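You operate a simulated robot arm through the tools that you are given. There is no shell and no other tool. Be economical: measure what you need, move in short steps, check, and stop when the job is done.

You are at the controls of a simulated two-armed robot. One attempt, no reset.

## Task
Hold the short pole, wipe the paint off its inner tube and leave it set at the red ring.
Fine: keep hold of the pole for each move; draw it out to the blue ring first; put the rag back. What is to be rubbed or washed off counts as gone when no trace of it is left.

It is judged by the outcome, as a careful person would: the job done as asked, and still so three seconds after it is handed in. It fails if anything else is knocked over, pushed out of place, dropped, spilled or broken.

## Robot
Two 6-joint arms with two-finger parallel grippers on one trunk, on a base that drives. Base frame: it is fixed to the floor where the robot stands at the start and does not move with it; the origin is under the middle of the robot, x ahead of it, y to its left, z up; the surface under the hand at the start is at about z = 800. Lengths are in mm, angles in degrees, forces in N, time in s.
The left shoulder is at the start at [60, 187, 1122], the right one opposite. With the tool pointing down near the work surface each hand reaches from about 220 to 620 mm from the robot's upright axis, wherever it stands, measured 20 degrees to its own side. Places, roughly: inner tube [500, 100, 800]. Payload 1.57 kg a hand.
Tool frame (each hand has its own): the origin (TCP) lies between the finger pads and is the grasp point; the fingertips stand 30 mm ahead of it; z points along the fingers, y is the line along which they close. The gripper opens to 110 mm. The fingers are 24 mm wide and 12 mm thick; the gripper's body (48 by 112 mm) begins 78 mm behind the TCP.
Orientation is that of the tool frame in the base frame, as a unit quaternion [w, x, y, z]. With the fingers straight down and closing along the base's y, the tool's x points along the base's -x, its y along +y and its z along -z.

## Interface
- The arms move only by the tool send_rows. It takes "left_commands", "right_commands" or both (then of equal length, played together; a hand with none holds still); each is a list of rows, each a list of 7 numbers: the shift along the base's x, y, z in mm, then the turn, a rotation vector about the base's x, y, z in degrees, then the finger opening in mm, from 0 to 110. In form: [[x, y, z, ax, ay, az, claw], ...]. A call has 1 to 12 rows; each row is the pose to reach, as a shift and turn from the pose commanded when the call began. Rows are played at 5 a second. More than 50 mm and 8.6 degrees between two rows, or a gripper value outside its range, and nothing of the call is played. Where a pose cannot be reached the arm comes as near as it can. A force on the tool above 40 N (or 10 N above the force at the start of the call, whichever is more), or a blocked arm, ends the call early, and 0.2 s more pass. Each finger travels about 153 mm/s and halts on what it meets, pressing with about 41 N; the grip force reading is that of the motor and also rises with nothing between the fingers. The clock runs only during rows and for 0.2 s after the last one: add rows that repeat a pose to give the fingers time. The reply holds the time, the measured pose of the TCP, the force on the tool along the base axes, the opening and the grip force, in the units named above and with some noise, with the torque about the TCP (base axes, N m) and any sound that the robot's microphone picked up.
- Cameras (640 x 400 px; columns grow to the right, rows downward): "scene" is now at [22.8, 9.1, 1663.3]; the picture's right is [-0.05, -1.00, 0.00], its down [-0.76, 0.04, -0.65] and it looks along [0.65, -0.03, -0.76] (base axes); focal length 290 px, centre (320, 200). "left" rides on the left gripper at [70, -16, -141] in its tool frame; the picture's right is [0.23, 0.97, 0.00], its down [-0.85, 0.20, -0.48] and it looks along [-0.47, 0.11, 0.88] (tool axes); focal length 222 px, centre (320, 200). "right" rides on the right gripper at [70, 16, -141] in its tool frame; the picture's right is [-0.23, 0.97, 0.00], its down [-0.86, -0.20, -0.48] and it looks along [-0.47, -0.11, 0.88] (tool axes); focal length 222 px, centre (320, 200). There is no depth. A picture from a camera that has moved, and an enlarged one, comes with that camera's place and axes in the base frame and with its lens. The place of the scene camera against the robot may be out by one fixed shift of up to 18 mm in any direction.
- grab_frame(camera): a new picture of that camera. The clock stands still meanwhile.
- raise_lower(by): slides the trunk up (or, below 0, down) by that many mm; the arms and the scene camera ride with it, the base frame stays. It gives what a move gives, with no picture.
- base_move(legs): drives the robot by 1 to 6 legs, each [ahead, left, turn to the left] in mm, mm and degrees, along the robot's own axes; the way and the turn of a leg run together, so that a leg with both is an arc; at most 1500 mm and 180 degrees a leg. The arms and the cameras ride along, it lands a little off, and it stops where it bumps. It gives what a move gives.
- aim_head(pan, tilt): turns the head with the scene camera to pan (to the left, within 86 degrees either way) and tilt (down, from -29 to 69), counted from straight ahead of the robot. It gives what a move gives.
- inspect(camera, box): a new picture of the part [left, top, right, bottom] of that camera's present view, enlarged. The clock stands still meanwhile.
- job_done(): hands the job in; it is judged then, once.

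Go step by step. Nothing tells you exact positions but the pictures and the camera data: compare them with the known pose of the tool, close in by small moves and look again before you grip or let go. The budget is 120 turns and 88 pictures, counting those below and the enlarged ones. Unless the task says otherwise, let go and move clear before handing in, and close with one line.

The tools are called after ">>>" as a command line: name --argument value ..., lists and objects as JSON in quotes. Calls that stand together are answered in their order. send_rows: Moves the arms, as the interface text tells. Its arguments: {"type":"object","properties":{"left_commands":{"type":"array","items":{"type":"array","items":{"type":"number"}}},"right_commands":{"type":"array","items":{"type":"array","items":{"type":"number"}}}},"required":[]} The other tools are called the same way: raise_lower (by) slides the trunk up or down; base_move (legs) drives the base; aim_head (pan, tilt) turns the head that bears the scene camera; grab_frame (camera) takes a picture; inspect (camera, box) takes an enlarged picture of a part of a camera's view; job_done () hands the job in.

At the start:

```text
time: 0.0
left_tool_pos: [431.7, 183.1, 1191.8]
left_ee_rot: [0.001, 0.0, 1.0, -0.001]
left_ft_force: [-0.6, 0.1, 0.1]
left_torque: [0.0, 0.03, 0.01]
left_grip_width: 110.0
left_grasp_force: 0.0
right_tool_pos: [459.4, -94.9, 1149.7]
right_ee_rot: [0.0, -0.001, 1.0, 0.0]
right_ft_force: [0.4, -0.5, -0.1]
right_torque: [0.0, -0.05, 0.03]
right_grip_width: 109.9
right_grasp_force: 0.1
trunk travel left (down, up): [-750.0, 240.0]
robot x, y, heading: [2.5, -0.9, 0.0]
head pan, tilt: [-3.0, 49.6]
```

scene: 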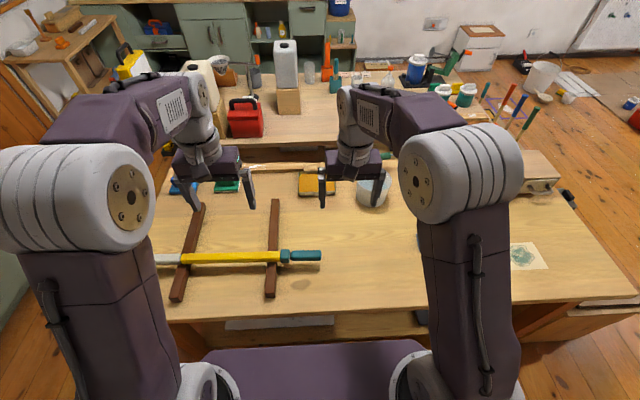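
right: 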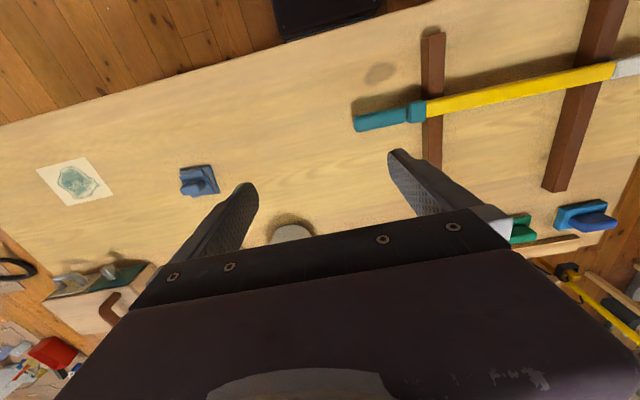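
left: 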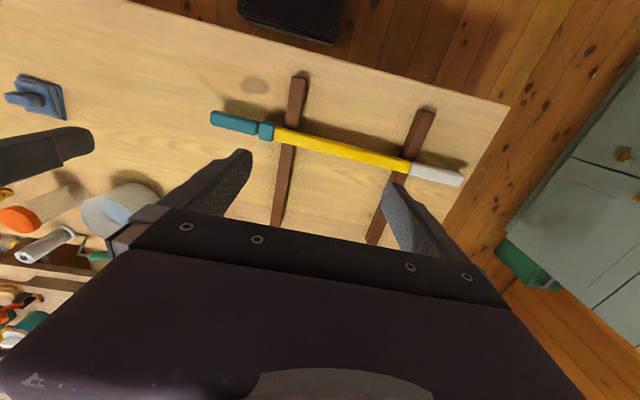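

I see a telescopic pole (teal grip, yellow tube, grey end) lying across two brown battens, plus more things behind the arms. I'll look closer before moving anything.

>>> inspect --camera "scene" --box '[140, 140, 400, 310]'

>>> inspect --camera "left" --box '[180, 50, 500, 250]'

>>> inspect --camera "right" --box '[340, 0, 640, 260]'

```text
2.35 times, centred on (270, 225) of scene
camera zoom: at [22.8, 9.1, 1663.3], right [-0.05, -1.0, 0.0], down [-0.76, 0.04, -0.65], along [0.65, -0.03, -0.76], focal length 682 px, centre (438, 141)
```

zoom: 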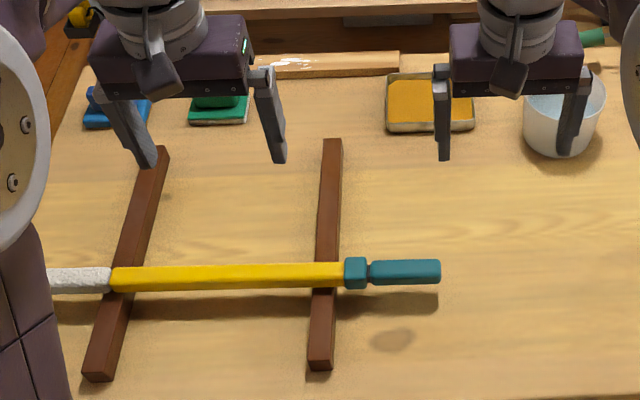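

```text
2.00 times, centred on (340, 150) of left
camera zoom: at [362.6, 167.2, 1330.9], right [-0.23, 0.97, 0.0], down [0.85, 0.2, 0.48], along [0.47, 0.11, -0.88], focal length 444 px, centre (280, 300)
```

zoom: 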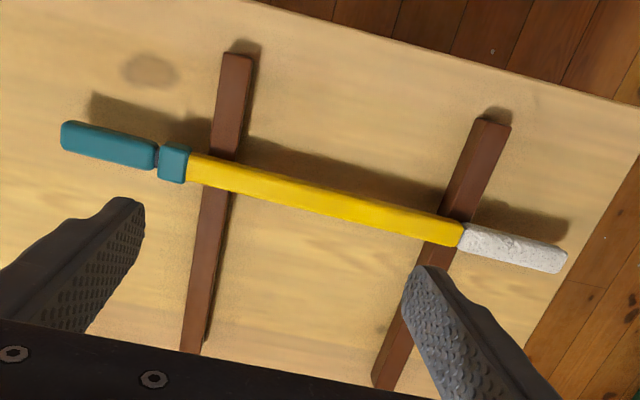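

```text
1.54 times, centred on (490, 130) of right
camera zoom: at [388.8, -78.3, 1290.4], right [0.23, 0.97, 0.0], down [0.86, -0.2, 0.48], along [0.47, -0.11, -0.88], focal length 342 px, centre (58, 308)
```

zoom: 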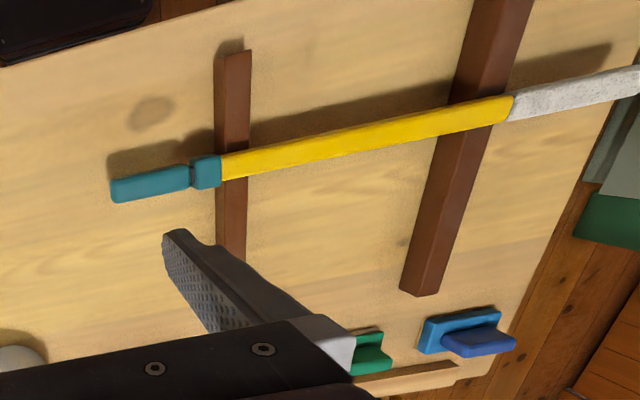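

The grey/white end and the tiny gap between the teal collar and teal grip matter; I need to find which part slides and where the rag is. I'll inspect the rest of the scene.

>>> inspect --camera "scene" --box '[380, 60, 640, 300]'

>>> inspect --camera "scene" --box '[150, 20, 400, 200]'

>>> inspect --camera "right" --box '[0, 120, 260, 400]'

>>> inspect --camera "left" --box '[200, 80, 320, 160]'

```text
1.67 times, centred on (510, 180) of scene
camera zoom: at [22.8, 9.1, 1663.3], right [-0.05, -1.0, 0.0], down [-0.76, 0.04, -0.65], along [0.65, -0.03, -0.76], focal length 483 px, centre (3, 233)
```

zoom: 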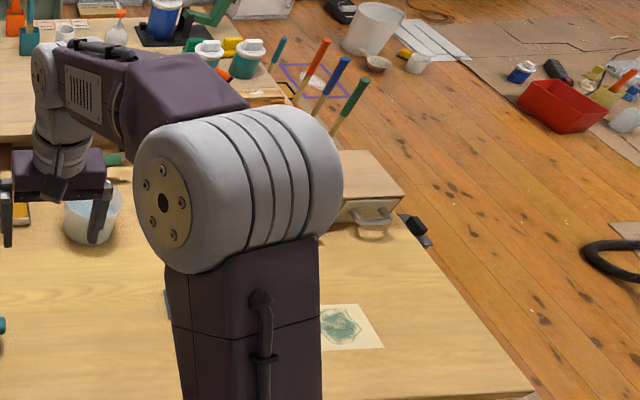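

```text
2.22 times, centred on (275, 110) of scene
camera zoom: at [22.8, 9.1, 1663.3], right [-0.05, -1.0, 0.0], down [-0.76, 0.04, -0.65], along [0.65, -0.03, -0.76], focal length 644 px, centre (420, 400)
```

zoom: 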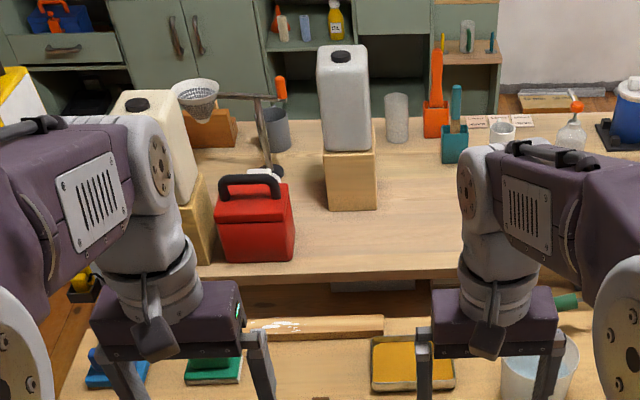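

```text
1.43 times, centred on (130, 260) of right
camera zoom: at [388.8, -78.3, 1290.4], right [0.23, 0.97, 0.0], down [0.86, -0.2, 0.48], along [0.47, -0.11, -0.88], focal length 317 px, centre (591, 114)
```

zoom: 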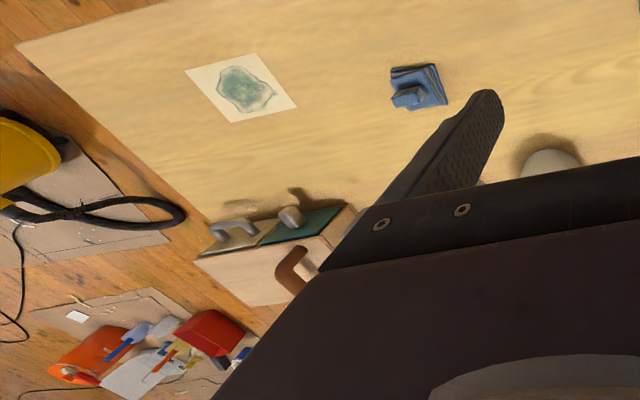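

```text
5.00 times, centred on (260, 120) of left
camera zoom: at [362.6, 167.2, 1330.9], right [-0.23, 0.97, 0.0], down [0.85, 0.2, 0.48], along [0.47, 0.11, -0.88], focal length 1111 px, centre (620, 600)
```

zoom: 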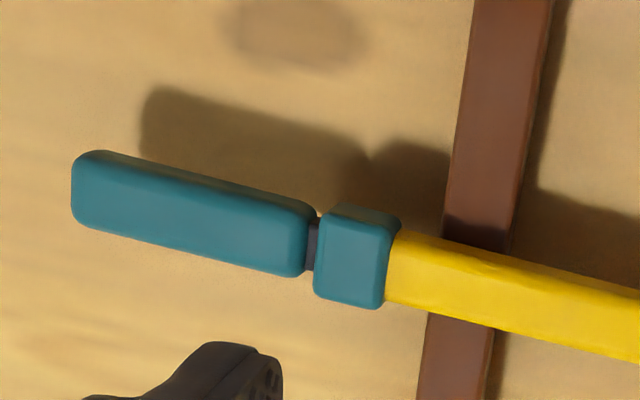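

The pole's inner tube comes out at the right: teal grip (y≈-33…63), collar (65…100), yellow tube (100…417), at about x≈485, z≈848. The rag looks to be the blue folded cloth at about (530,-400), at the edge of the right hand's reach, so I'll shift the base a little right and turn both hands so they close across the pole.

>>> base_move --legs '[[0, -60, 0]]'

>>> send_rows --left_commands '[[0, 0, 0, 0, 0, -8.5, 110], [0, 0, 0, 0, 0, -17, 110], [0, 0, 0, 0, 0, -25.5, 110], [0, 0, 0, 0, 0, -34, 110], [0, 0, 0, 0, 0, -42.5, 110], [0, 0, 0, 0, 0, -51, 110], [0, 0, 0, 0, 0, -59.5, 110], [0, 0, 0, 0, 0, -68, 110], [0, 0, 0, 0, 0, -76.5, 110], [0, 0, 0, 0, 0, -85, 110], [0, 0, 0, 0, 0, -91.5, 110], [0, 0, 0, 0, 0, -91.5, 110]]' --right_commands '[[0, 0, 0, 0, 0, 8.5, 110], [0, 0, 0, 0, 0, 17, 110], [0, 0, 0, 0, 0, 25.5, 110], [0, 0, 0, 0, 0, 34, 110], [0, 0, 0, 0, 0, 42.5, 110], [0, 0, 0, 0, 0, 51, 110], [0, 0, 0, 0, 0, 59.5, 110], [0, 0, 0, 0, 0, 68, 110], [0, 0, 0, 0, 0, 76.5, 110], [0, 0, 0, 0, 0, 85, 110], [0, 0, 0, 0, 0, 88.5, 110], [0, 0, 0, 0, 0, 88.5, 110]]'

>>> grab_frame --camera "left"

>>> grab_frame --camera "right"

```text
time: 1.0
left_tool_pos: [431.8, 128.9, 1190.6]
left_ee_rot: [0.001, 0.001, 1.0, -0.002]
left_ft_force: [-0.1, -0.6, -0.7]
left_torque: [-0.04, 0.01, 0.03]
left_grip_width: 110.0
left_grasp_force: 0.0
right_tool_pos: [458.1, -149.6, 1150.5]
right_ee_rot: [0.0, 0.0, 1.0, -0.001]
right_ft_force: [-0.7, 0.8, 0.0]
right_torque: [-0.04, 0.0, -0.04]
right_grip_width: 110.3
right_grasp_force: 0.1
trunk travel left (down, up): [-750.0, 240.0]
robot x, y, heading: [3.2, -60.6, 0.0]
head pan, tilt: [-3.0, 49.6]
```

```text
time: 3.6
left_tool_pos: [431.3, 123.4, 1190.6]
left_ee_rot: [0.0, 0.717, 0.697, 0.0]
left_ft_force: [-1.5, -0.6, 0.8]
left_torque: [0.03, -0.01, -0.02]
left_grip_width: 109.9
left_grasp_force: 0.0
right_tool_pos: [458.5, -155.3, 1150.5]
right_ee_rot: [0.0, -0.699, 0.716, -0.001]
right_ft_force: [-0.1, -0.5, 1.1]
right_torque: [-0.01, -0.01, -0.01]
right_grip_width: 110.2
right_grasp_force: 0.0
trunk travel left (down, up): [-750.0, 240.0]
robot x, y, heading: [3.0, -62.5, 0.3]
head pan, tilt: [-3.0, 49.6]
```

```text
77 pictures are left
camera left: at [418.1, 193.6, 1331.2], right [0.98, 0.2, 0.0], down [0.18, -0.86, 0.48], along [0.1, -0.47, -0.88], focal length 222 px, centre (320, 200)
```

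left: 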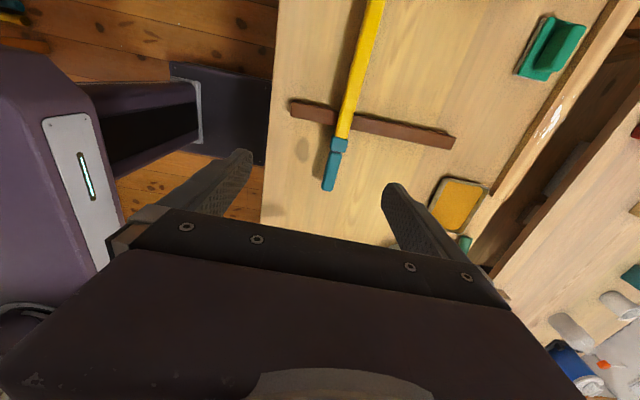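

```text
76 pictures are left
camera right: at [440.2, -223.9, 1290.8], right [-0.97, 0.25, 0.0], down [0.22, 0.85, 0.48], along [0.12, 0.46, -0.88], focal length 222 px, centre (320, 200)
```

right: 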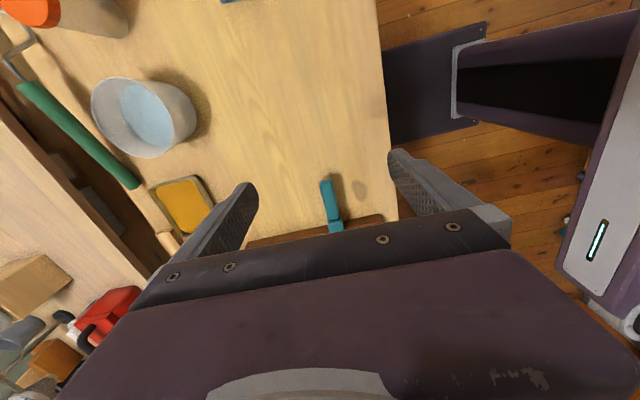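

Orientation is good and both cameras face inward over the pole. I'll move both hands over the pole at z≈1000.

>>> send_rows --left_commands '[[12, 25, -40, 0, 0, 0, 110], [25, 50, -80, 0, 0, 0, 110], [40, 80, -120, 0, 0, 0, 110], [50, 100, -160, 0, 0, 0, 110], [57, 107, -200, 0, 0, 0, 110], [57, 107, -200, 0, 0, 0, 110]]' --right_commands '[[5, 35, -30, 0, 0, 0, 110], [10, 70, -60, 0, 0, 0, 110], [15, 105, -90, 0, 0, 0, 110], [20, 140, -120, 0, 0, 0, 110], [25, 170, -150, 0, 0, 0, 110], [25, 170, -150, 0, 0, 0, 110]]'

>>> grab_frame --camera "left"

>>> grab_frame --camera "right"

>>> grab_frame --camera "scene"

```text
refused: row 3 steps farther than a row can; nothing moved
```

```text
75 pictures are left
camera left: at [418.1, 193.6, 1331.2], right [0.98, 0.2, 0.0], down [0.18, -0.86, 0.48], along [0.1, -0.47, -0.88], focal length 222 px, centre (320, 200)
```

left: 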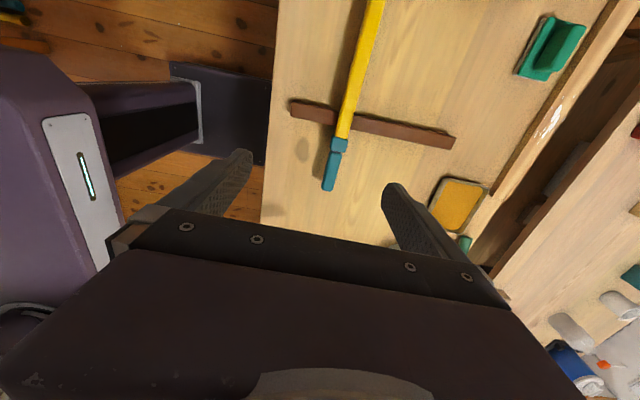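

```text
74 pictures are left
camera right: at [440.2, -223.9, 1290.8], right [-0.97, 0.25, 0.0], down [0.22, 0.85, 0.48], along [0.12, 0.46, -0.88], focal length 222 px, centre (320, 200)
```

right: 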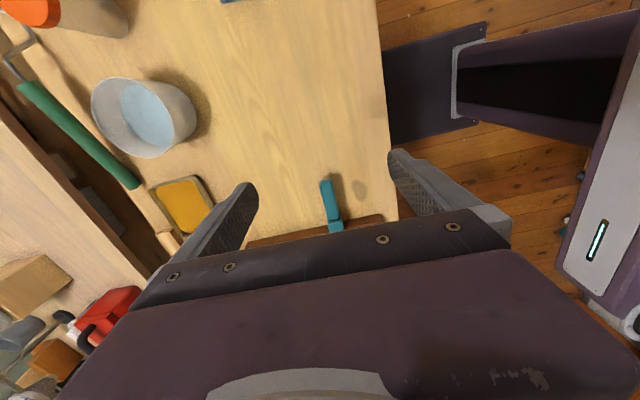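

```text
73 pictures are left
camera scene: at [22.8, -50.8, 1663.3], right [-0.05, -1.0, 0.0], down [-0.76, 0.04, -0.65], along [0.65, -0.03, -0.76], focal length 290 px, centre (320, 200)
```

scene: 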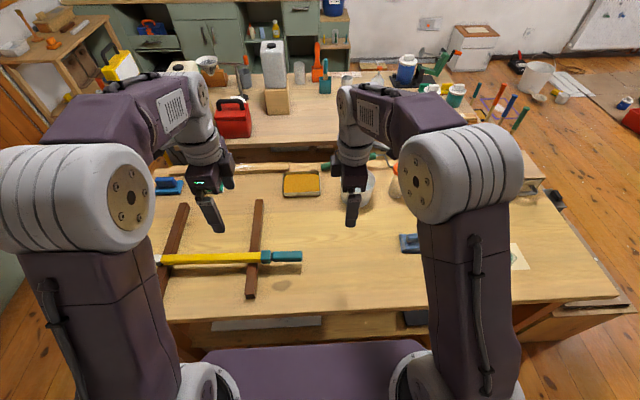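

One row was too long; I'll resend with smaller steps.

>>> send_rows --left_commands '[[8, 15, -29, 0, 0, 0, 110], [16, 30, -57, 0, 0, 0, 110], [24, 46, -86, 0, 0, 0, 110], [33, 61, -114, 0, 0, 0, 110], [41, 76, -143, 0, 0, 0, 110], [49, 92, -171, 0, 0, 0, 110], [57, 107, -200, 0, 0, 0, 110], [57, 107, -200, 0, 0, 0, 110]]' --right_commands '[[4, 24, -21, 0, 0, 0, 110], [7, 48, -43, 0, 0, 0, 110], [11, 73, -64, 0, 0, 0, 110], [14, 97, -86, 0, 0, 0, 110], [18, 121, -107, 0, 0, 0, 110], [21, 146, -129, 0, 0, 0, 110], [25, 170, -150, 0, 0, 0, 110], [25, 170, -150, 0, 0, 0, 110]]'

>>> grab_frame --camera "left"

>>> grab_frame --camera "right"

```text
time: 5.4
left_tool_pos: [487.0, 227.8, 990.4]
left_ee_rot: [0.0, 0.716, 0.698, 0.001]
left_ft_force: [-0.8, -0.2, -0.1]
left_torque: [0.03, -0.01, -0.01]
left_grip_width: 109.9
left_grasp_force: 0.0
right_tool_pos: [484.0, 14.9, 1002.1]
right_ee_rot: [0.0, -0.698, 0.716, 0.0]
right_ft_force: [0.0, 0.0, 0.1]
right_torque: [0.0, -0.01, 0.0]
right_grip_width: 109.8
right_grasp_force: 0.0
trunk travel left (down, up): [-750.0, 240.0]
robot x, y, heading: [-0.3, -60.2, -0.2]
head pan, tilt: [-3.0, 49.6]
```

```text
72 pictures are left
camera left: at [472.1, 298.8, 1131.1], right [0.98, 0.2, 0.0], down [0.18, -0.86, 0.48], along [0.1, -0.47, -0.88], focal length 222 px, centre (320, 200)
```

left: 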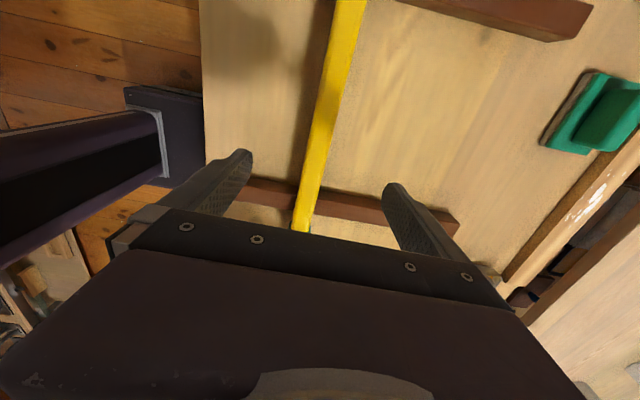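

```text
71 pictures are left
camera right: at [465.2, -53.9, 1141.8], right [-0.97, 0.25, 0.0], down [0.22, 0.85, 0.48], along [0.12, 0.46, -0.88], focal length 222 px, centre (320, 200)
```

right: 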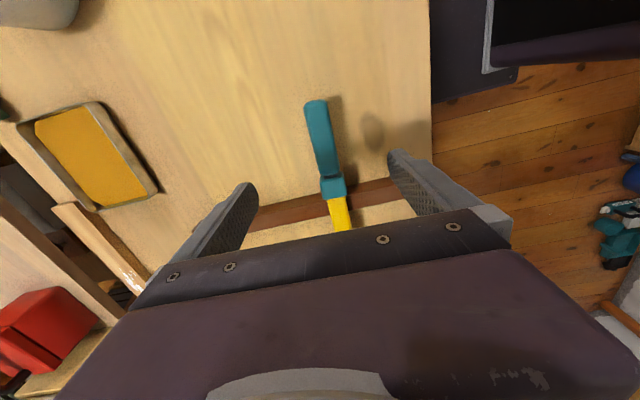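

Pole is at x≈485 (y=228) and x≈477 (y=15). I'll descend both hands to around it, still open.

>>> send_rows --left_commands '[[-2, 0, -35, 0, 0, 0, 110], [-2, 0, -70, 0, 0, 0, 110], [-2, 0, -105, 0, 0, 0, 80], [-2, 0, -140, 0, 0, 0, 60], [-2, 0, -140, 0, 0, 0, 60]]' --right_commands '[[-6, 0, -38, 0, 0, 0, 110], [-6, 0, -76, 0, 0, 0, 110], [-6, 0, -114, 0, 0, 0, 80], [-6, 0, -152, 0, 0, 0, 60], [-6, 0, -152, 0, 0, 0, 60]]'

>>> grab_frame --camera "left"

>>> grab_frame --camera "right"

>>> grab_frame --camera "scene"

```text
time: 6.6
left_tool_pos: [485.0, 231.2, 850.9]
left_ee_rot: [0.001, 0.717, 0.697, 0.001]
left_ft_force: [-0.2, 0.2, 0.1]
left_torque: [0.0, 0.0, -0.01]
left_grip_width: 60.1
left_grasp_force: 0.0
right_tool_pos: [475.4, 16.4, 847.7]
right_ee_rot: [0.0, -0.698, 0.716, 0.001]
right_ft_force: [0.2, -0.1, 0.5]
right_torque: [0.0, 0.0, 0.0]
right_grip_width: 59.8
right_grasp_force: 0.0
trunk travel left (down, up): [-750.0, 240.0]
robot x, y, heading: [1.6, -59.7, 0.1]
head pan, tilt: [-3.0, 49.6]
```

```text
70 pictures are left
camera left: at [471.2, 301.4, 991.6], right [0.98, 0.2, 0.0], down [0.18, -0.86, 0.48], along [0.1, -0.47, -0.88], focal length 222 px, centre (320, 200)
```

left: 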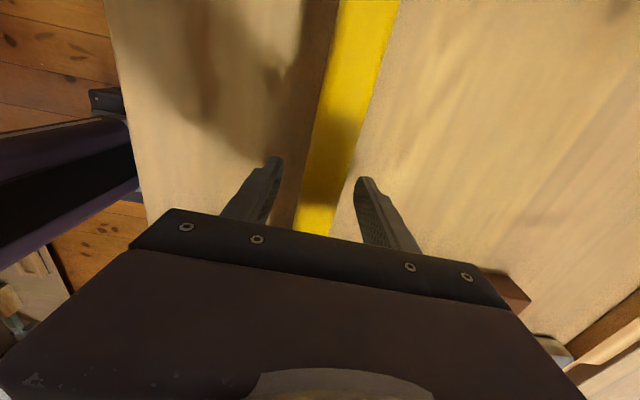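

```text
69 pictures are left
camera right: at [458.0, -53.3, 988.7], right [-0.97, 0.25, 0.0], down [0.22, 0.85, 0.48], along [0.12, 0.46, -0.88], focal length 222 px, centre (320, 200)
```

right: 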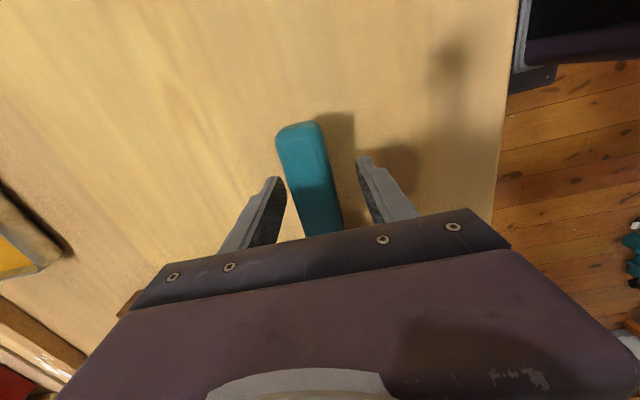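

```text
68 pictures are left
camera scene: at [21.7, -51.2, 1663.3], right [-0.05, -1.0, 0.0], down [-0.76, 0.04, -0.65], along [0.65, -0.03, -0.76], focal length 290 px, centre (320, 200)
```

scene: 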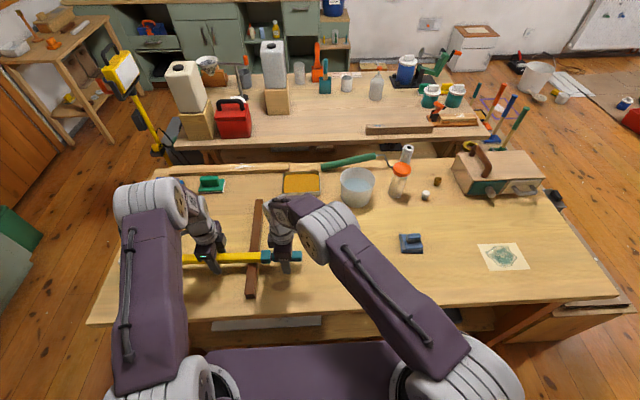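

Both hands straddle the pole well centred. I'll close both and read the widths.

>>> send_rows --left_commands '[[0, 0, 0, 0, 0, 0, 40], [0, 0, 0, 0, 0, 0, 20], [0, 0, 0, 0, 0, 0, 10], [0, 0, 0, 0, 0, 0, 10]]' --right_commands '[[1, 0, 0, 0, 0, 0, 60], [2, 0, 0, 0, 0, 0, 45], [2, 0, 0, 0, 0, 0, 15], [2, 0, 0, 0, 0, 0, 10]]'

```text
time: 7.6
left_tool_pos: [485.2, 231.9, 850.2]
left_ee_rot: [0.0, 0.717, 0.698, -0.001]
left_ft_force: [-1.0, 0.3, 0.3]
left_torque: [-0.09, 0.05, -0.25]
left_grip_width: 27.7
left_grasp_force: 37.9
right_tool_pos: [479.7, 16.7, 848.0]
right_ee_rot: [0.0, -0.698, 0.716, 0.001]
right_ft_force: [0.8, -0.6, -1.3]
right_torque: [-0.09, -0.02, 0.02]
right_grip_width: 29.6
right_grasp_force: 39.3
trunk travel left (down, up): [-750.0, 240.0]
robot x, y, heading: [1.7, -61.8, 0.3]
head pan, tilt: [-3.0, 49.6]
```

Both gripped (yellow 28 mm, grip 30 mm). Now a gentle test pull of the grip, 30 mm along the pole.

>>> send_rows --right_commands '[[-0.1, -5, 0, 0, 0, 0, 10], [-0.3, -10, 0, 0, 0, 0, 10], [-0.5, -15, 0, 0, 0, 0, 10], [-0.6, -20, 0, 0, 0, 0, 10], [-0.8, -25, 0, 0, 0, 0, 10], [-1, -30, 0, 0, 0, 0, 10]]'

>>> inspect --camera "scene" --box '[180, 200, 340, 300]'

```text
time: 9.0
left_tool_pos: [485.1, 230.6, 851.0]
left_ee_rot: [0.0, 0.716, 0.698, 0.0]
left_ft_force: [-0.3, -0.5, -5.2]
left_torque: [0.61, -0.04, 0.15]
left_grip_width: 27.8
left_grasp_force: 38.0
right_tool_pos: [479.5, -13.4, 847.6]
right_ee_rot: [0.0, -0.697, 0.717, 0.001]
right_ft_force: [-0.2, 0.4, 5.2]
right_torque: [0.71, 0.04, -0.1]
right_grip_width: 29.5
right_grasp_force: 39.1
trunk travel left (down, up): [-750.0, 240.0]
robot x, y, heading: [1.1, -61.5, 0.3]
head pan, tilt: [-3.0, 49.6]
```

```text
4.00 times, centred on (260, 250) of scene
camera zoom: at [23.3, -50.5, 1663.3], right [-0.05, -1.0, 0.0], down [-0.76, 0.04, -0.65], along [0.65, -0.03, -0.76], focal length 1160 px, centre (560, 0)
```

zoom: 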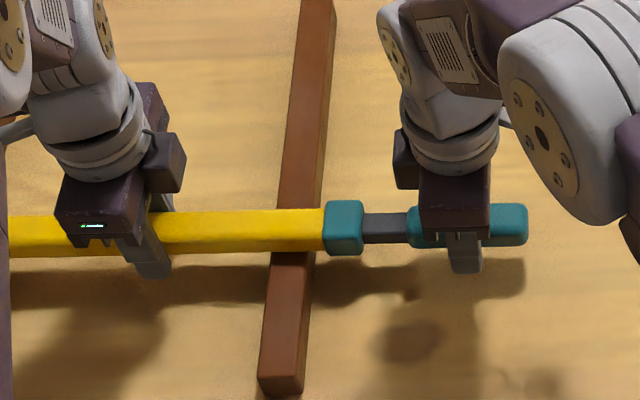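

The dark inner tube slides out freely. I'll continue 50 mm and watch for rings.

>>> send_rows --right_commands '[[-0.3, -10, 0, 0, 0, 0, 10], [-0.6, -20, 0, 0, 0, 0, 10], [-0.9, -30, 0, 0, 0, 0, 10], [-1.3, -40, 0, 0, 0, 0, 10], [-1.6, -50, 0, 0, 0, 0, 10]]'

>>> inspect --camera "scene" --box '[220, 210, 340, 290]'

```text
time: 10.2
left_tool_pos: [484.8, 231.3, 850.8]
left_ee_rot: [-0.001, 0.716, 0.698, 0.001]
left_ft_force: [-1.6, -1.3, -1.0]
left_torque: [0.05, 0.12, -0.23]
left_grip_width: 27.7
left_grasp_force: 37.9
right_tool_pos: [477.2, -65.0, 847.3]
right_ee_rot: [0.001, -0.697, 0.717, -0.001]
right_ft_force: [1.4, -0.2, 3.4]
right_torque: [0.71, -0.16, -0.18]
right_grip_width: 29.2
right_grasp_force: 39.0
trunk travel left (down, up): [-750.0, 240.0]
robot x, y, heading: [0.5, -60.1, -0.3]
head pan, tilt: [-3.0, 49.6]
```

```text
5.00 times, centred on (280, 250) of scene
camera zoom: at [23.1, -50.6, 1663.3], right [-0.05, -1.0, 0.0], down [-0.76, 0.04, -0.65], along [0.65, -0.03, -0.76], focal length 1450 px, centre (520, -50)
```

zoom: 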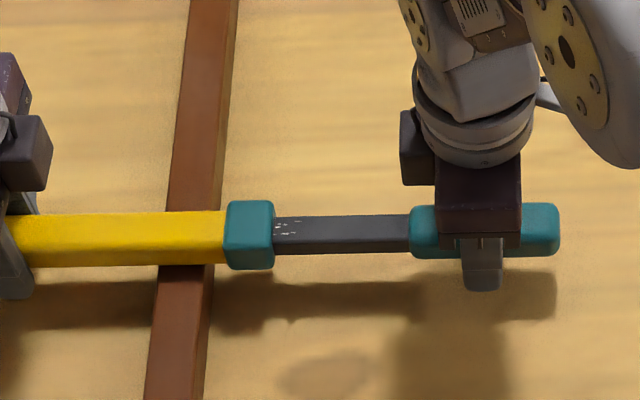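

White paint specks are starting to show. Continue 40 mm.

>>> send_rows --right_commands '[[-0.3, -10, 0, 0, 0, 0, 10], [-0.6, -20, 0, 0, 0, 0, 10], [-0.9, -30, 0, 0, 0, 0, 10], [-1.3, -40, 0, 0, 0, 0, 10]]'

>>> inspect --camera "scene" --box '[220, 210, 340, 290]'

```text
time: 11.2
left_tool_pos: [485.6, 231.1, 849.6]
left_ee_rot: [0.001, 0.716, 0.698, 0.0]
left_ft_force: [-3.1, -0.9, -0.3]
left_torque: [-0.27, -0.07, -0.48]
left_grip_width: 27.8
left_grasp_force: 38.2
right_tool_pos: [475.2, -103.4, 847.5]
right_ee_rot: [-0.001, -0.698, 0.716, 0.001]
right_ft_force: [3.2, -0.4, 0.7]
right_torque: [0.18, 0.08, -0.41]
right_grip_width: 29.3
right_grasp_force: 39.2
trunk travel left (down, up): [-750.0, 240.0]
robot x, y, heading: [-5.8, -59.8, -0.1]
head pan, tilt: [-3.0, 49.6]
```

```text
5.00 times, centred on (280, 250) of scene
camera zoom: at [23.2, -50.8, 1663.3], right [-0.05, -1.0, 0.0], down [-0.76, 0.04, -0.65], along [0.65, -0.03, -0.76], focal length 1450 px, centre (520, -50)
```

zoom: 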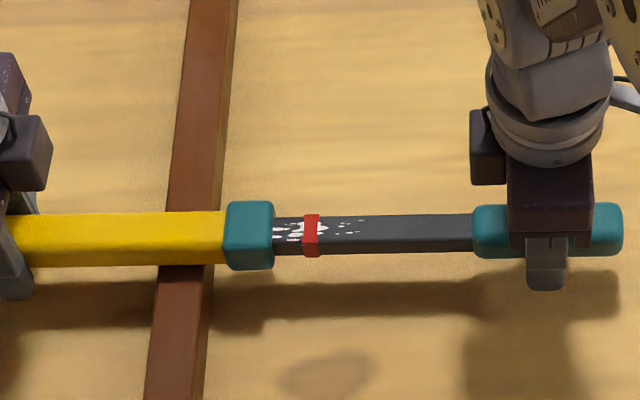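

The red ring is out, about 19–29 mm beyond the collar, with white paint around it. Continue 40 mm toward the blue ring.

>>> send_rows --right_commands '[[-0.2, -10, 0, 0, 0, 0, 10], [-0.4, -20, 0, 0, 0, 0, 10], [-0.6, -30, 0, 0, 0, 0, 10], [-0.8, -40, 0, 0, 0, 0, 10]]'

>>> inspect --camera "scene" --box '[230, 210, 350, 290]'

```text
time: 12.2
left_tool_pos: [485.2, 231.5, 851.5]
left_ee_rot: [0.001, 0.716, 0.698, 0.0]
left_ft_force: [-1.2, -1.5, 0.2]
left_torque: [-0.52, -0.14, -0.03]
left_grip_width: 27.8
left_grasp_force: 38.2
right_tool_pos: [474.2, -143.5, 848.0]
right_ee_rot: [0.0, -0.698, 0.716, 0.001]
right_ft_force: [1.0, 0.9, 0.2]
right_torque: [-0.22, 0.2, -0.3]
right_grip_width: 29.6
right_grasp_force: 39.1
trunk travel left (down, up): [-750.0, 240.0]
robot x, y, heading: [-0.3, -59.0, 0.1]
head pan, tilt: [-3.0, 49.6]
```

```text
5.00 times, centred on (290, 250) of scene
camera zoom: at [23.2, -50.9, 1663.3], right [-0.05, -1.0, 0.0], down [-0.76, 0.04, -0.65], along [0.65, -0.03, -0.76], focal length 1450 px, centre (470, -50)
```

zoom: 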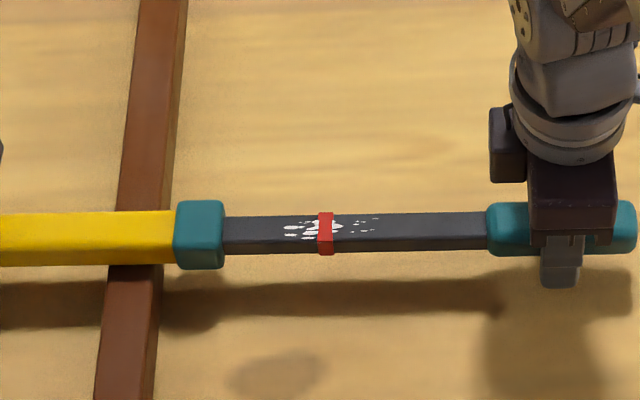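

No blue ring yet. Another 25 mm, then look again.

>>> send_rows --right_commands '[[-0.2, -9, 0, 0, 0, 0, 10], [-0.4, -17, 0, 0, 0, 0, 10], [-0.6, -25, 0, 0, 0, 0, 10]]'

>>> inspect --camera "scene" --box '[230, 210, 350, 290]'

```text
time: 13.0
left_tool_pos: [484.7, 231.2, 851.1]
left_ee_rot: [0.0, 0.716, 0.698, 0.001]
left_ft_force: [0.1, -1.8, -0.5]
left_torque: [0.2, -0.12, 0.42]
left_grip_width: 27.5
left_grasp_force: 37.8
right_tool_pos: [474.5, -169.1, 847.1]
right_ee_rot: [0.0, -0.699, 0.716, 0.0]
right_ft_force: [-0.7, 0.0, 1.3]
right_torque: [0.31, 0.21, 0.04]
right_grip_width: 29.6
right_grasp_force: 39.7
trunk travel left (down, up): [-750.0, 240.0]
robot x, y, heading: [5.2, -57.7, 0.0]
head pan, tilt: [-3.0, 49.6]
```

```text
5.00 times, centred on (290, 250) of scene
camera zoom: at [22.9, -50.8, 1663.3], right [-0.05, -1.0, 0.0], down [-0.76, 0.04, -0.65], along [0.65, -0.03, -0.76], focal length 1450 px, centre (470, -50)
```

zoom: 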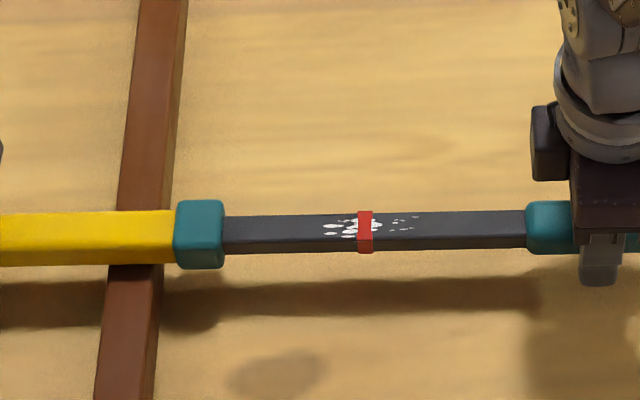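

Still no blue. Another 20 mm.

>>> send_rows --right_commands '[[-0.2, -7, 0, 0, 0, 0, 10], [-0.4, -14, 0, 0, 0, 0, 10], [-0.6, -20, 0, 0, 0, 0, 10]]'

>>> inspect --camera "scene" --box '[230, 210, 350, 290]'

```text
time: 13.8
left_tool_pos: [485.2, 232.1, 850.7]
left_ee_rot: [-0.001, 0.717, 0.697, 0.001]
left_ft_force: [0.9, -2.9, -0.4]
left_torque: [0.18, -0.07, -0.05]
left_grip_width: 27.6
left_grasp_force: 38.1
right_tool_pos: [473.0, -187.8, 847.3]
right_ee_rot: [0.0, -0.698, 0.716, 0.0]
right_ft_force: [0.0, 3.2, 2.2]
right_torque: [0.22, 0.1, 0.05]
right_grip_width: 29.6
right_grasp_force: 39.0
trunk travel left (down, up): [-750.0, 240.0]
robot x, y, heading: [0.7, -62.8, -0.1]
head pan, tilt: [-3.0, 49.6]
```

```text
5.00 times, centred on (290, 250) of scene
camera zoom: at [23.0, -50.9, 1663.3], right [-0.05, -1.0, 0.0], down [-0.76, 0.04, -0.65], along [0.65, -0.03, -0.76], focal length 1450 px, centre (470, -50)
```

zoom: 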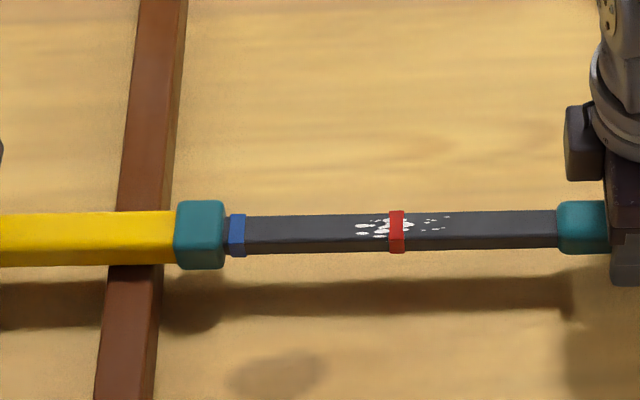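

The blue ring has just emerged (near edge ~4 mm past the collar). I'll ease back 5 mm to sit right at it.

>>> send_rows --right_commands '[[0.1, 3, 0, 0, 0, 0, 10], [0.2, 5.5, 0, 0, 0, 0, 10], [0.2, 5.5, 0, 0, 0, 0, 10]]'

>>> inspect --camera "scene" --box '[250, 220, 322, 268]'

>>> inspect --camera "scene" --box '[320, 130, 580, 300]'

```text
time: 14.6
left_tool_pos: [485.0, 231.6, 850.3]
left_ee_rot: [0.001, 0.717, 0.697, -0.001]
left_ft_force: [-0.3, -1.8, 1.2]
left_torque: [-1.01, 0.14, -0.12]
left_grip_width: 27.7
left_grasp_force: 38.2
right_tool_pos: [473.8, -183.9, 847.6]
right_ee_rot: [0.001, -0.698, 0.716, -0.001]
right_ft_force: [0.8, 1.0, 0.7]
right_torque: [-0.35, -0.04, -0.05]
right_grip_width: 29.3
right_grasp_force: 39.2
trunk travel left (down, up): [-750.0, 240.0]
robot x, y, heading: [1.5, -63.5, -0.0]
head pan, tilt: [-3.0, 49.6]
```

```text
8.33 times, centred on (286, 244) of scene
camera zoom: at [23.0, -50.8, 1663.3], right [-0.05, -1.0, 0.0], down [-0.76, 0.04, -0.65], along [0.65, -0.03, -0.76], focal length 2416 px, centre (603, -167)
```

zoom: 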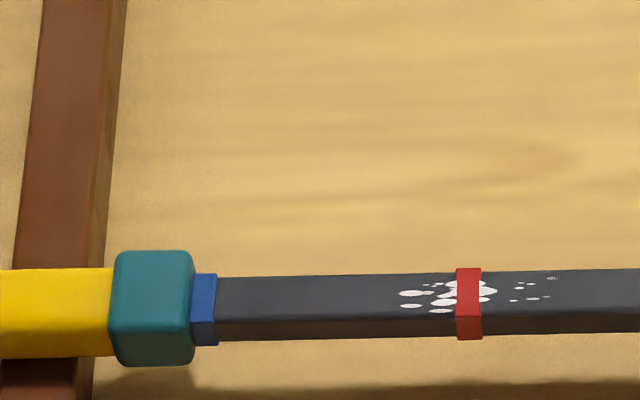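

```text
2.35 times, centred on (450, 215) of scene
camera zoom: at [23.0, -50.8, 1663.3], right [-0.05, -1.0, 0.0], down [-0.76, 0.04, -0.65], along [0.65, -0.03, -0.76], focal length 682 px, centre (14, 165)
```

zoom: 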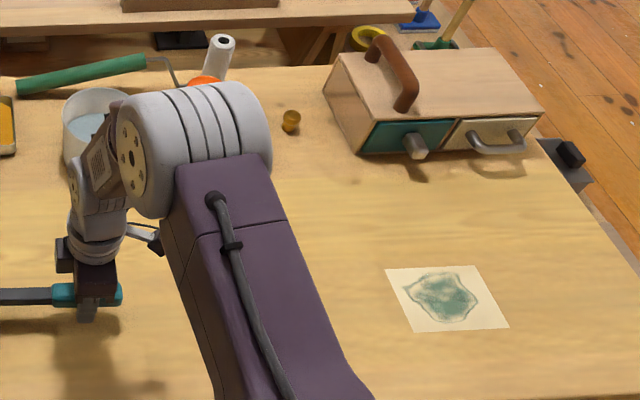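

Blue ring sits right at the collar; paint is on the upper face on both sides of (and perhaps under) the red ring. The left hand keeps hold; the right lets go, rises and goes above the rag.

>>> send_rows --right_commands '[[0, 0, 0, 0, 0, 0, 50], [0, 0, 0, 0, 0, 0, 70], [0, 0, 40, 0, 0, 0, 90], [0, 0, 85, 0, 0, 0, 100], [0, 0, 130, 0, 0, 0, 100], [15, -40, 150, 0, 0, 0, 100], [25, -85, 150, 0, 0, 0, 100], [35, -125, 150, 0, 0, 0, 100], [45, -165, 150, 0, 0, 0, 100], [45, -165, 150, 0, 0, 0, 100]]'

>>> grab_frame --camera "right"

>>> grab_frame --camera "scene"

```text
time: 16.8
left_tool_pos: [484.5, 231.6, 851.0]
left_ee_rot: [0.002, 0.716, 0.698, -0.001]
left_ft_force: [-0.3, -0.3, 1.0]
left_torque: [0.12, 0.01, 0.02]
left_grip_width: 27.7
left_grasp_force: 38.5
right_tool_pos: [518.2, -351.3, 998.0]
right_ee_rot: [0.001, -0.698, 0.716, 0.001]
right_ft_force: [0.2, -0.2, 0.7]
right_torque: [0.0, -0.05, -0.02]
right_grip_width: 100.0
right_grasp_force: 0.1
trunk travel left (down, up): [-750.0, 240.0]
robot x, y, heading: [0.5, -61.7, 0.1]
head pan, tilt: [-3.0, 49.6]
```

```text
59 pictures are left
camera right: at [500.2, -419.2, 1139.5], right [-0.97, 0.25, 0.0], down [0.22, 0.85, 0.48], along [0.12, 0.46, -0.88], focal length 222 px, centre (320, 200)
```

right: 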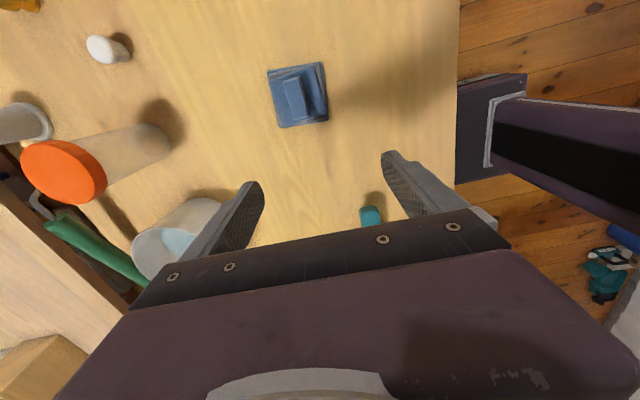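

```text
58 pictures are left
camera scene: at [22.8, -49.7, 1663.3], right [-0.05, -1.0, 0.0], down [-0.76, 0.04, -0.65], along [0.65, -0.03, -0.76], focal length 290 px, centre (320, 200)
```

scene: 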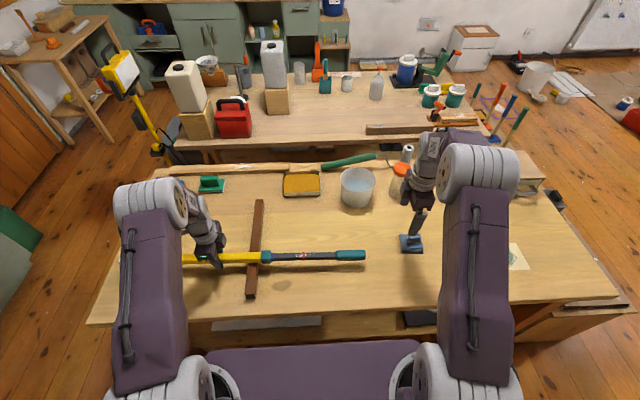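

The rag is at about (533,-410) with a pinchable ridge running roughly along y. A close look at it.

>>> inspect --camera "right" --box '[250, 50, 346, 140]'

```text
4.44 times, centred on (298, 95) of right
camera zoom: at [500.2, -419.2, 1139.5], right [-0.97, 0.25, 0.0], down [0.22, 0.85, 0.48], along [0.12, 0.46, -0.88], focal length 987 px, centre (418, 667)
```

zoom: 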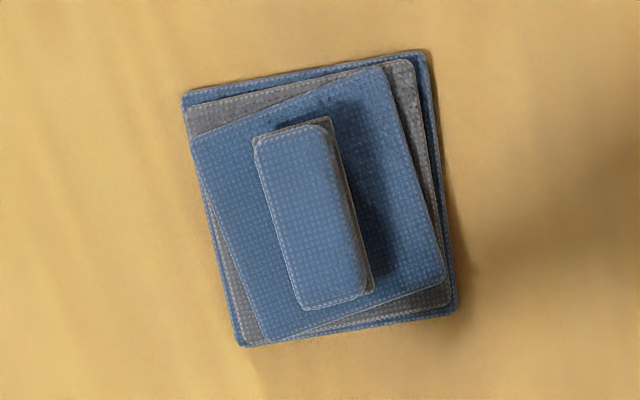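

Ridge centred about (534.5,-406), ~23 mm wide along x — it fits the present hand yaw. Move over it and down to z≈905.

>>> send_rows --right_commands '[[5, -18, -25, 0, 0, 0, 80], [10, -36, -50, 0, 0, 0, 60], [16, -55, -80, 0, 0, 0, 60], [16, -55, -95, 0, 0, 0, 60], [16, -55, -95, 0, 0, 0, 60]]'

>>> grab_frame --camera "right"

>>> inspect --camera "scene" --box '[370, 200, 466, 260]'

```text
time: 18.0
left_tool_pos: [485.9, 230.9, 850.4]
left_ee_rot: [0.0, 0.717, 0.698, 0.0]
left_ft_force: [0.4, -0.1, 0.1]
left_torque: [-0.1, 0.07, 0.01]
left_grip_width: 27.6
left_grasp_force: 37.2
right_tool_pos: [533.7, -403.9, 902.8]
right_ee_rot: [0.0, -0.698, 0.716, 0.0]
right_ft_force: [0.2, 0.0, 0.3]
right_torque: [0.01, 0.02, 0.0]
right_grip_width: 60.2
right_grasp_force: 0.2
trunk travel left (down, up): [-750.0, 240.0]
robot x, y, heading: [-1.9, -60.4, 0.0]
head pan, tilt: [-3.0, 49.6]
```

```text
56 pictures are left
camera right: at [516.0, -473.3, 1042.7], right [-0.97, 0.25, 0.0], down [0.22, 0.85, 0.48], along [0.12, 0.46, -0.88], focal length 222 px, centre (320, 200)
```

right: 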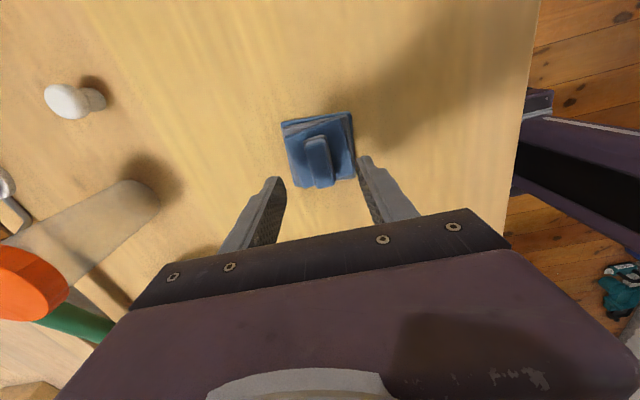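

```text
6.67 times, centred on (418, 230) of scene
camera zoom: at [23.0, -50.5, 1663.3], right [-0.05, -1.0, 0.0], down [-0.76, 0.04, -0.65], along [0.65, -0.03, -0.76], focal length 1933 px, centre (-333, 0)
```

zoom: 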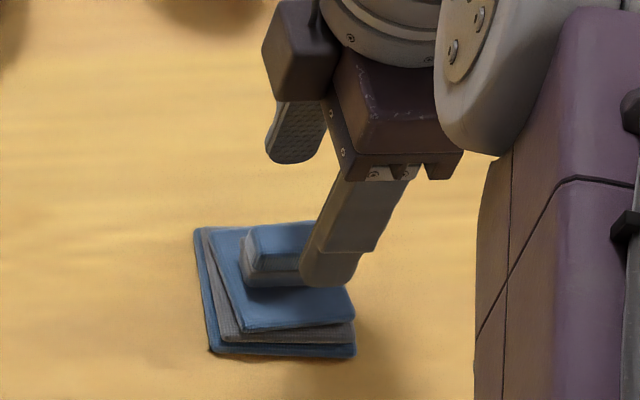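

The ridge lies right under the hand (536,-405), spanning z≈815–835. Descend so the tips come to ≈821 and close.

>>> send_rows --right_commands '[[2, -1, -20, 0, 0, 0, 60], [2, -1, -40, 0, 0, 0, 60], [2, -1, -52, 0, 0, 0, 60], [2, -1, -52, 0, 0, 0, 30], [2, -1, -52, 0, 0, 0, 10], [2, -1, -52, 0, 0, 0, 5], [2, -1, -52, 0, 0, 0, 5]]'

>>> grab_frame --camera "right"

>>> inspect --camera "scene" --box '[370, 200, 466, 260]'

```text
time: 19.6
left_tool_pos: [484.7, 232.3, 851.6]
left_ee_rot: [0.001, 0.716, 0.698, 0.001]
left_ft_force: [0.2, 0.2, 0.4]
left_torque: [0.14, 0.05, 0.01]
left_grip_width: 27.5
left_grasp_force: 38.4
right_tool_pos: [535.0, -405.6, 853.2]
right_ee_rot: [0.001, -0.698, 0.716, -0.002]
right_ft_force: [0.5, -2.5, 17.9]
right_torque: [-0.01, -0.01, -0.04]
right_grip_width: 26.2
right_grasp_force: 37.1
trunk travel left (down, up): [-750.0, 240.0]
robot x, y, heading: [0.2, -60.9, 0.1]
head pan, tilt: [-3.0, 49.6]
```

```text
54 pictures are left
camera right: at [516.9, -474.3, 993.8], right [-0.97, 0.25, 0.0], down [0.22, 0.85, 0.48], along [0.12, 0.46, -0.88], focal length 222 px, centre (320, 200)
```

right: 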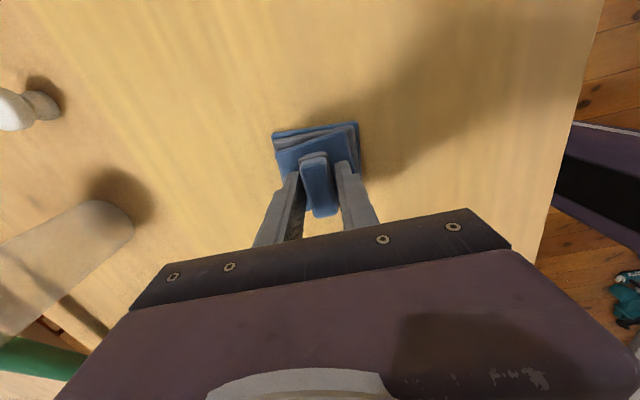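

```text
6.67 times, centred on (418, 230) of scene
camera zoom: at [20.3, -49.0, 1663.4], right [-0.05, -1.0, 0.0], down [-0.76, 0.04, -0.65], along [0.65, -0.04, -0.76], focal length 1933 px, centre (-333, 0)
```

zoom: 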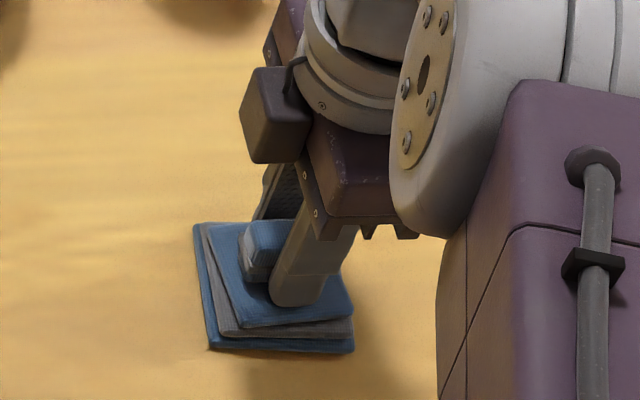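

The rag is gripped by its ridge (place noted: TCP 535,-406,853; underside ~53 mm below TCP). Lift and carry it to above the painted stretch (about y −13…−71).

>>> send_rows --right_commands '[[0, 0, 20, 0, 0, 0, 5], [0, 0, 60, 0, 0, 0, 5], [0, 0, 105, 0, 0, 0, 5], [-7, 46, 110, 0, 0, 0, 5], [-14, 92, 110, 0, 0, 0, 5], [-21, 138, 110, 0, 0, 0, 5], [-28, 184, 110, 0, 0, 0, 5], [-36, 230, 110, 0, 0, 0, 5], [-43, 276, 110, 0, 0, 0, 5], [-50, 322, 110, 0, 0, 0, 5], [-57, 350, 110, 0, 0, 0, 5], [-57, 350, 110, 0, 0, 0, 5]]'

>>> grab_frame --camera "scene"

>>> grab_frame --camera "right"

```text
time: 22.2
left_tool_pos: [485.3, 231.1, 850.4]
left_ee_rot: [0.0, 0.717, 0.697, -0.001]
left_ft_force: [0.2, 1.6, 0.6]
left_torque: [0.0, 0.01, 0.02]
left_grip_width: 27.6
left_grasp_force: 38.2
right_tool_pos: [479.7, -56.9, 960.2]
right_ee_rot: [0.001, -0.697, 0.717, 0.0]
right_ft_force: [-0.2, -0.4, -0.5]
right_torque: [0.01, -0.01, -0.01]
right_grip_width: 5.0
right_grasp_force: 0.1
trunk travel left (down, up): [-750.0, 240.0]
robot x, y, heading: [1.5, -60.0, 0.3]
head pan, tilt: [-3.0, 49.6]
```

```text
52 pictures are left
camera scene: at [23.2, -50.8, 1663.3], right [-0.05, -1.0, 0.0], down [-0.76, 0.04, -0.65], along [0.65, -0.03, -0.76], focal length 290 px, centre (320, 200)
```

scene: 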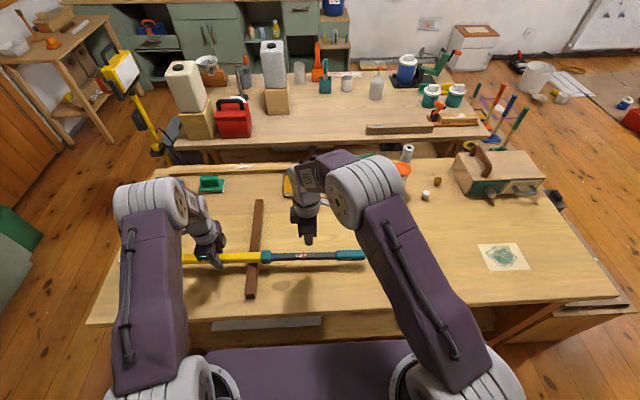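

```text
51 pictures are left
camera right: at [462.0, -125.3, 1100.8], right [-0.97, 0.25, 0.0], down [0.22, 0.85, 0.48], along [0.12, 0.46, -0.88], focal length 222 px, centre (320, 200)
```

right: 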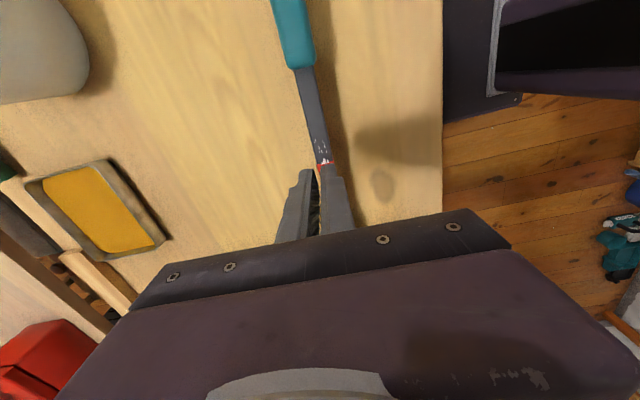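

The hand came away empty — the rag slipped out. I'll go back above its place and look where it lies.

>>> send_rows --right_commands '[[4, -42, 5, 0, 0, 0, 40], [8, -84, 10, 0, 0, 0, 60], [13, -126, 15, 0, 0, 0, 60], [18, -168, 20, 0, 0, 0, 60], [23, -210, 25, 0, 0, 0, 60], [28, -252, 30, 0, 0, 0, 60], [39, -294, 38, 0, 0, 0, 60], [39, -294, 38, 0, 0, 0, 60]]'

>>> grab_frame --camera "right"

```text
time: 24.0
left_tool_pos: [485.3, 230.7, 850.5]
left_ee_rot: [0.002, 0.717, 0.698, -0.001]
left_ft_force: [-0.4, 0.1, 0.4]
left_torque: [0.13, 0.02, 0.02]
left_grip_width: 27.4
left_grasp_force: 38.5
right_tool_pos: [519.9, -348.2, 1001.6]
right_ee_rot: [0.0, -0.698, 0.716, 0.0]
right_ft_force: [0.1, -0.2, 0.6]
right_torque: [0.0, 0.02, 0.02]
right_grip_width: 60.0
right_grasp_force: 0.1
trunk travel left (down, up): [-750.0, 240.0]
robot x, y, heading: [1.2, -58.4, 0.0]
head pan, tilt: [-3.0, 49.6]
```

```text
50 pictures are left
camera right: at [501.0, -417.6, 1141.1], right [-0.97, 0.25, 0.0], down [0.22, 0.85, 0.48], along [0.12, 0.46, -0.88], focal length 222 px, centre (320, 200)
```

right: 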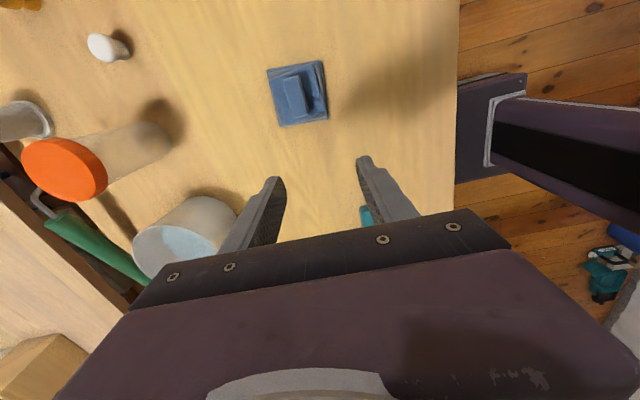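

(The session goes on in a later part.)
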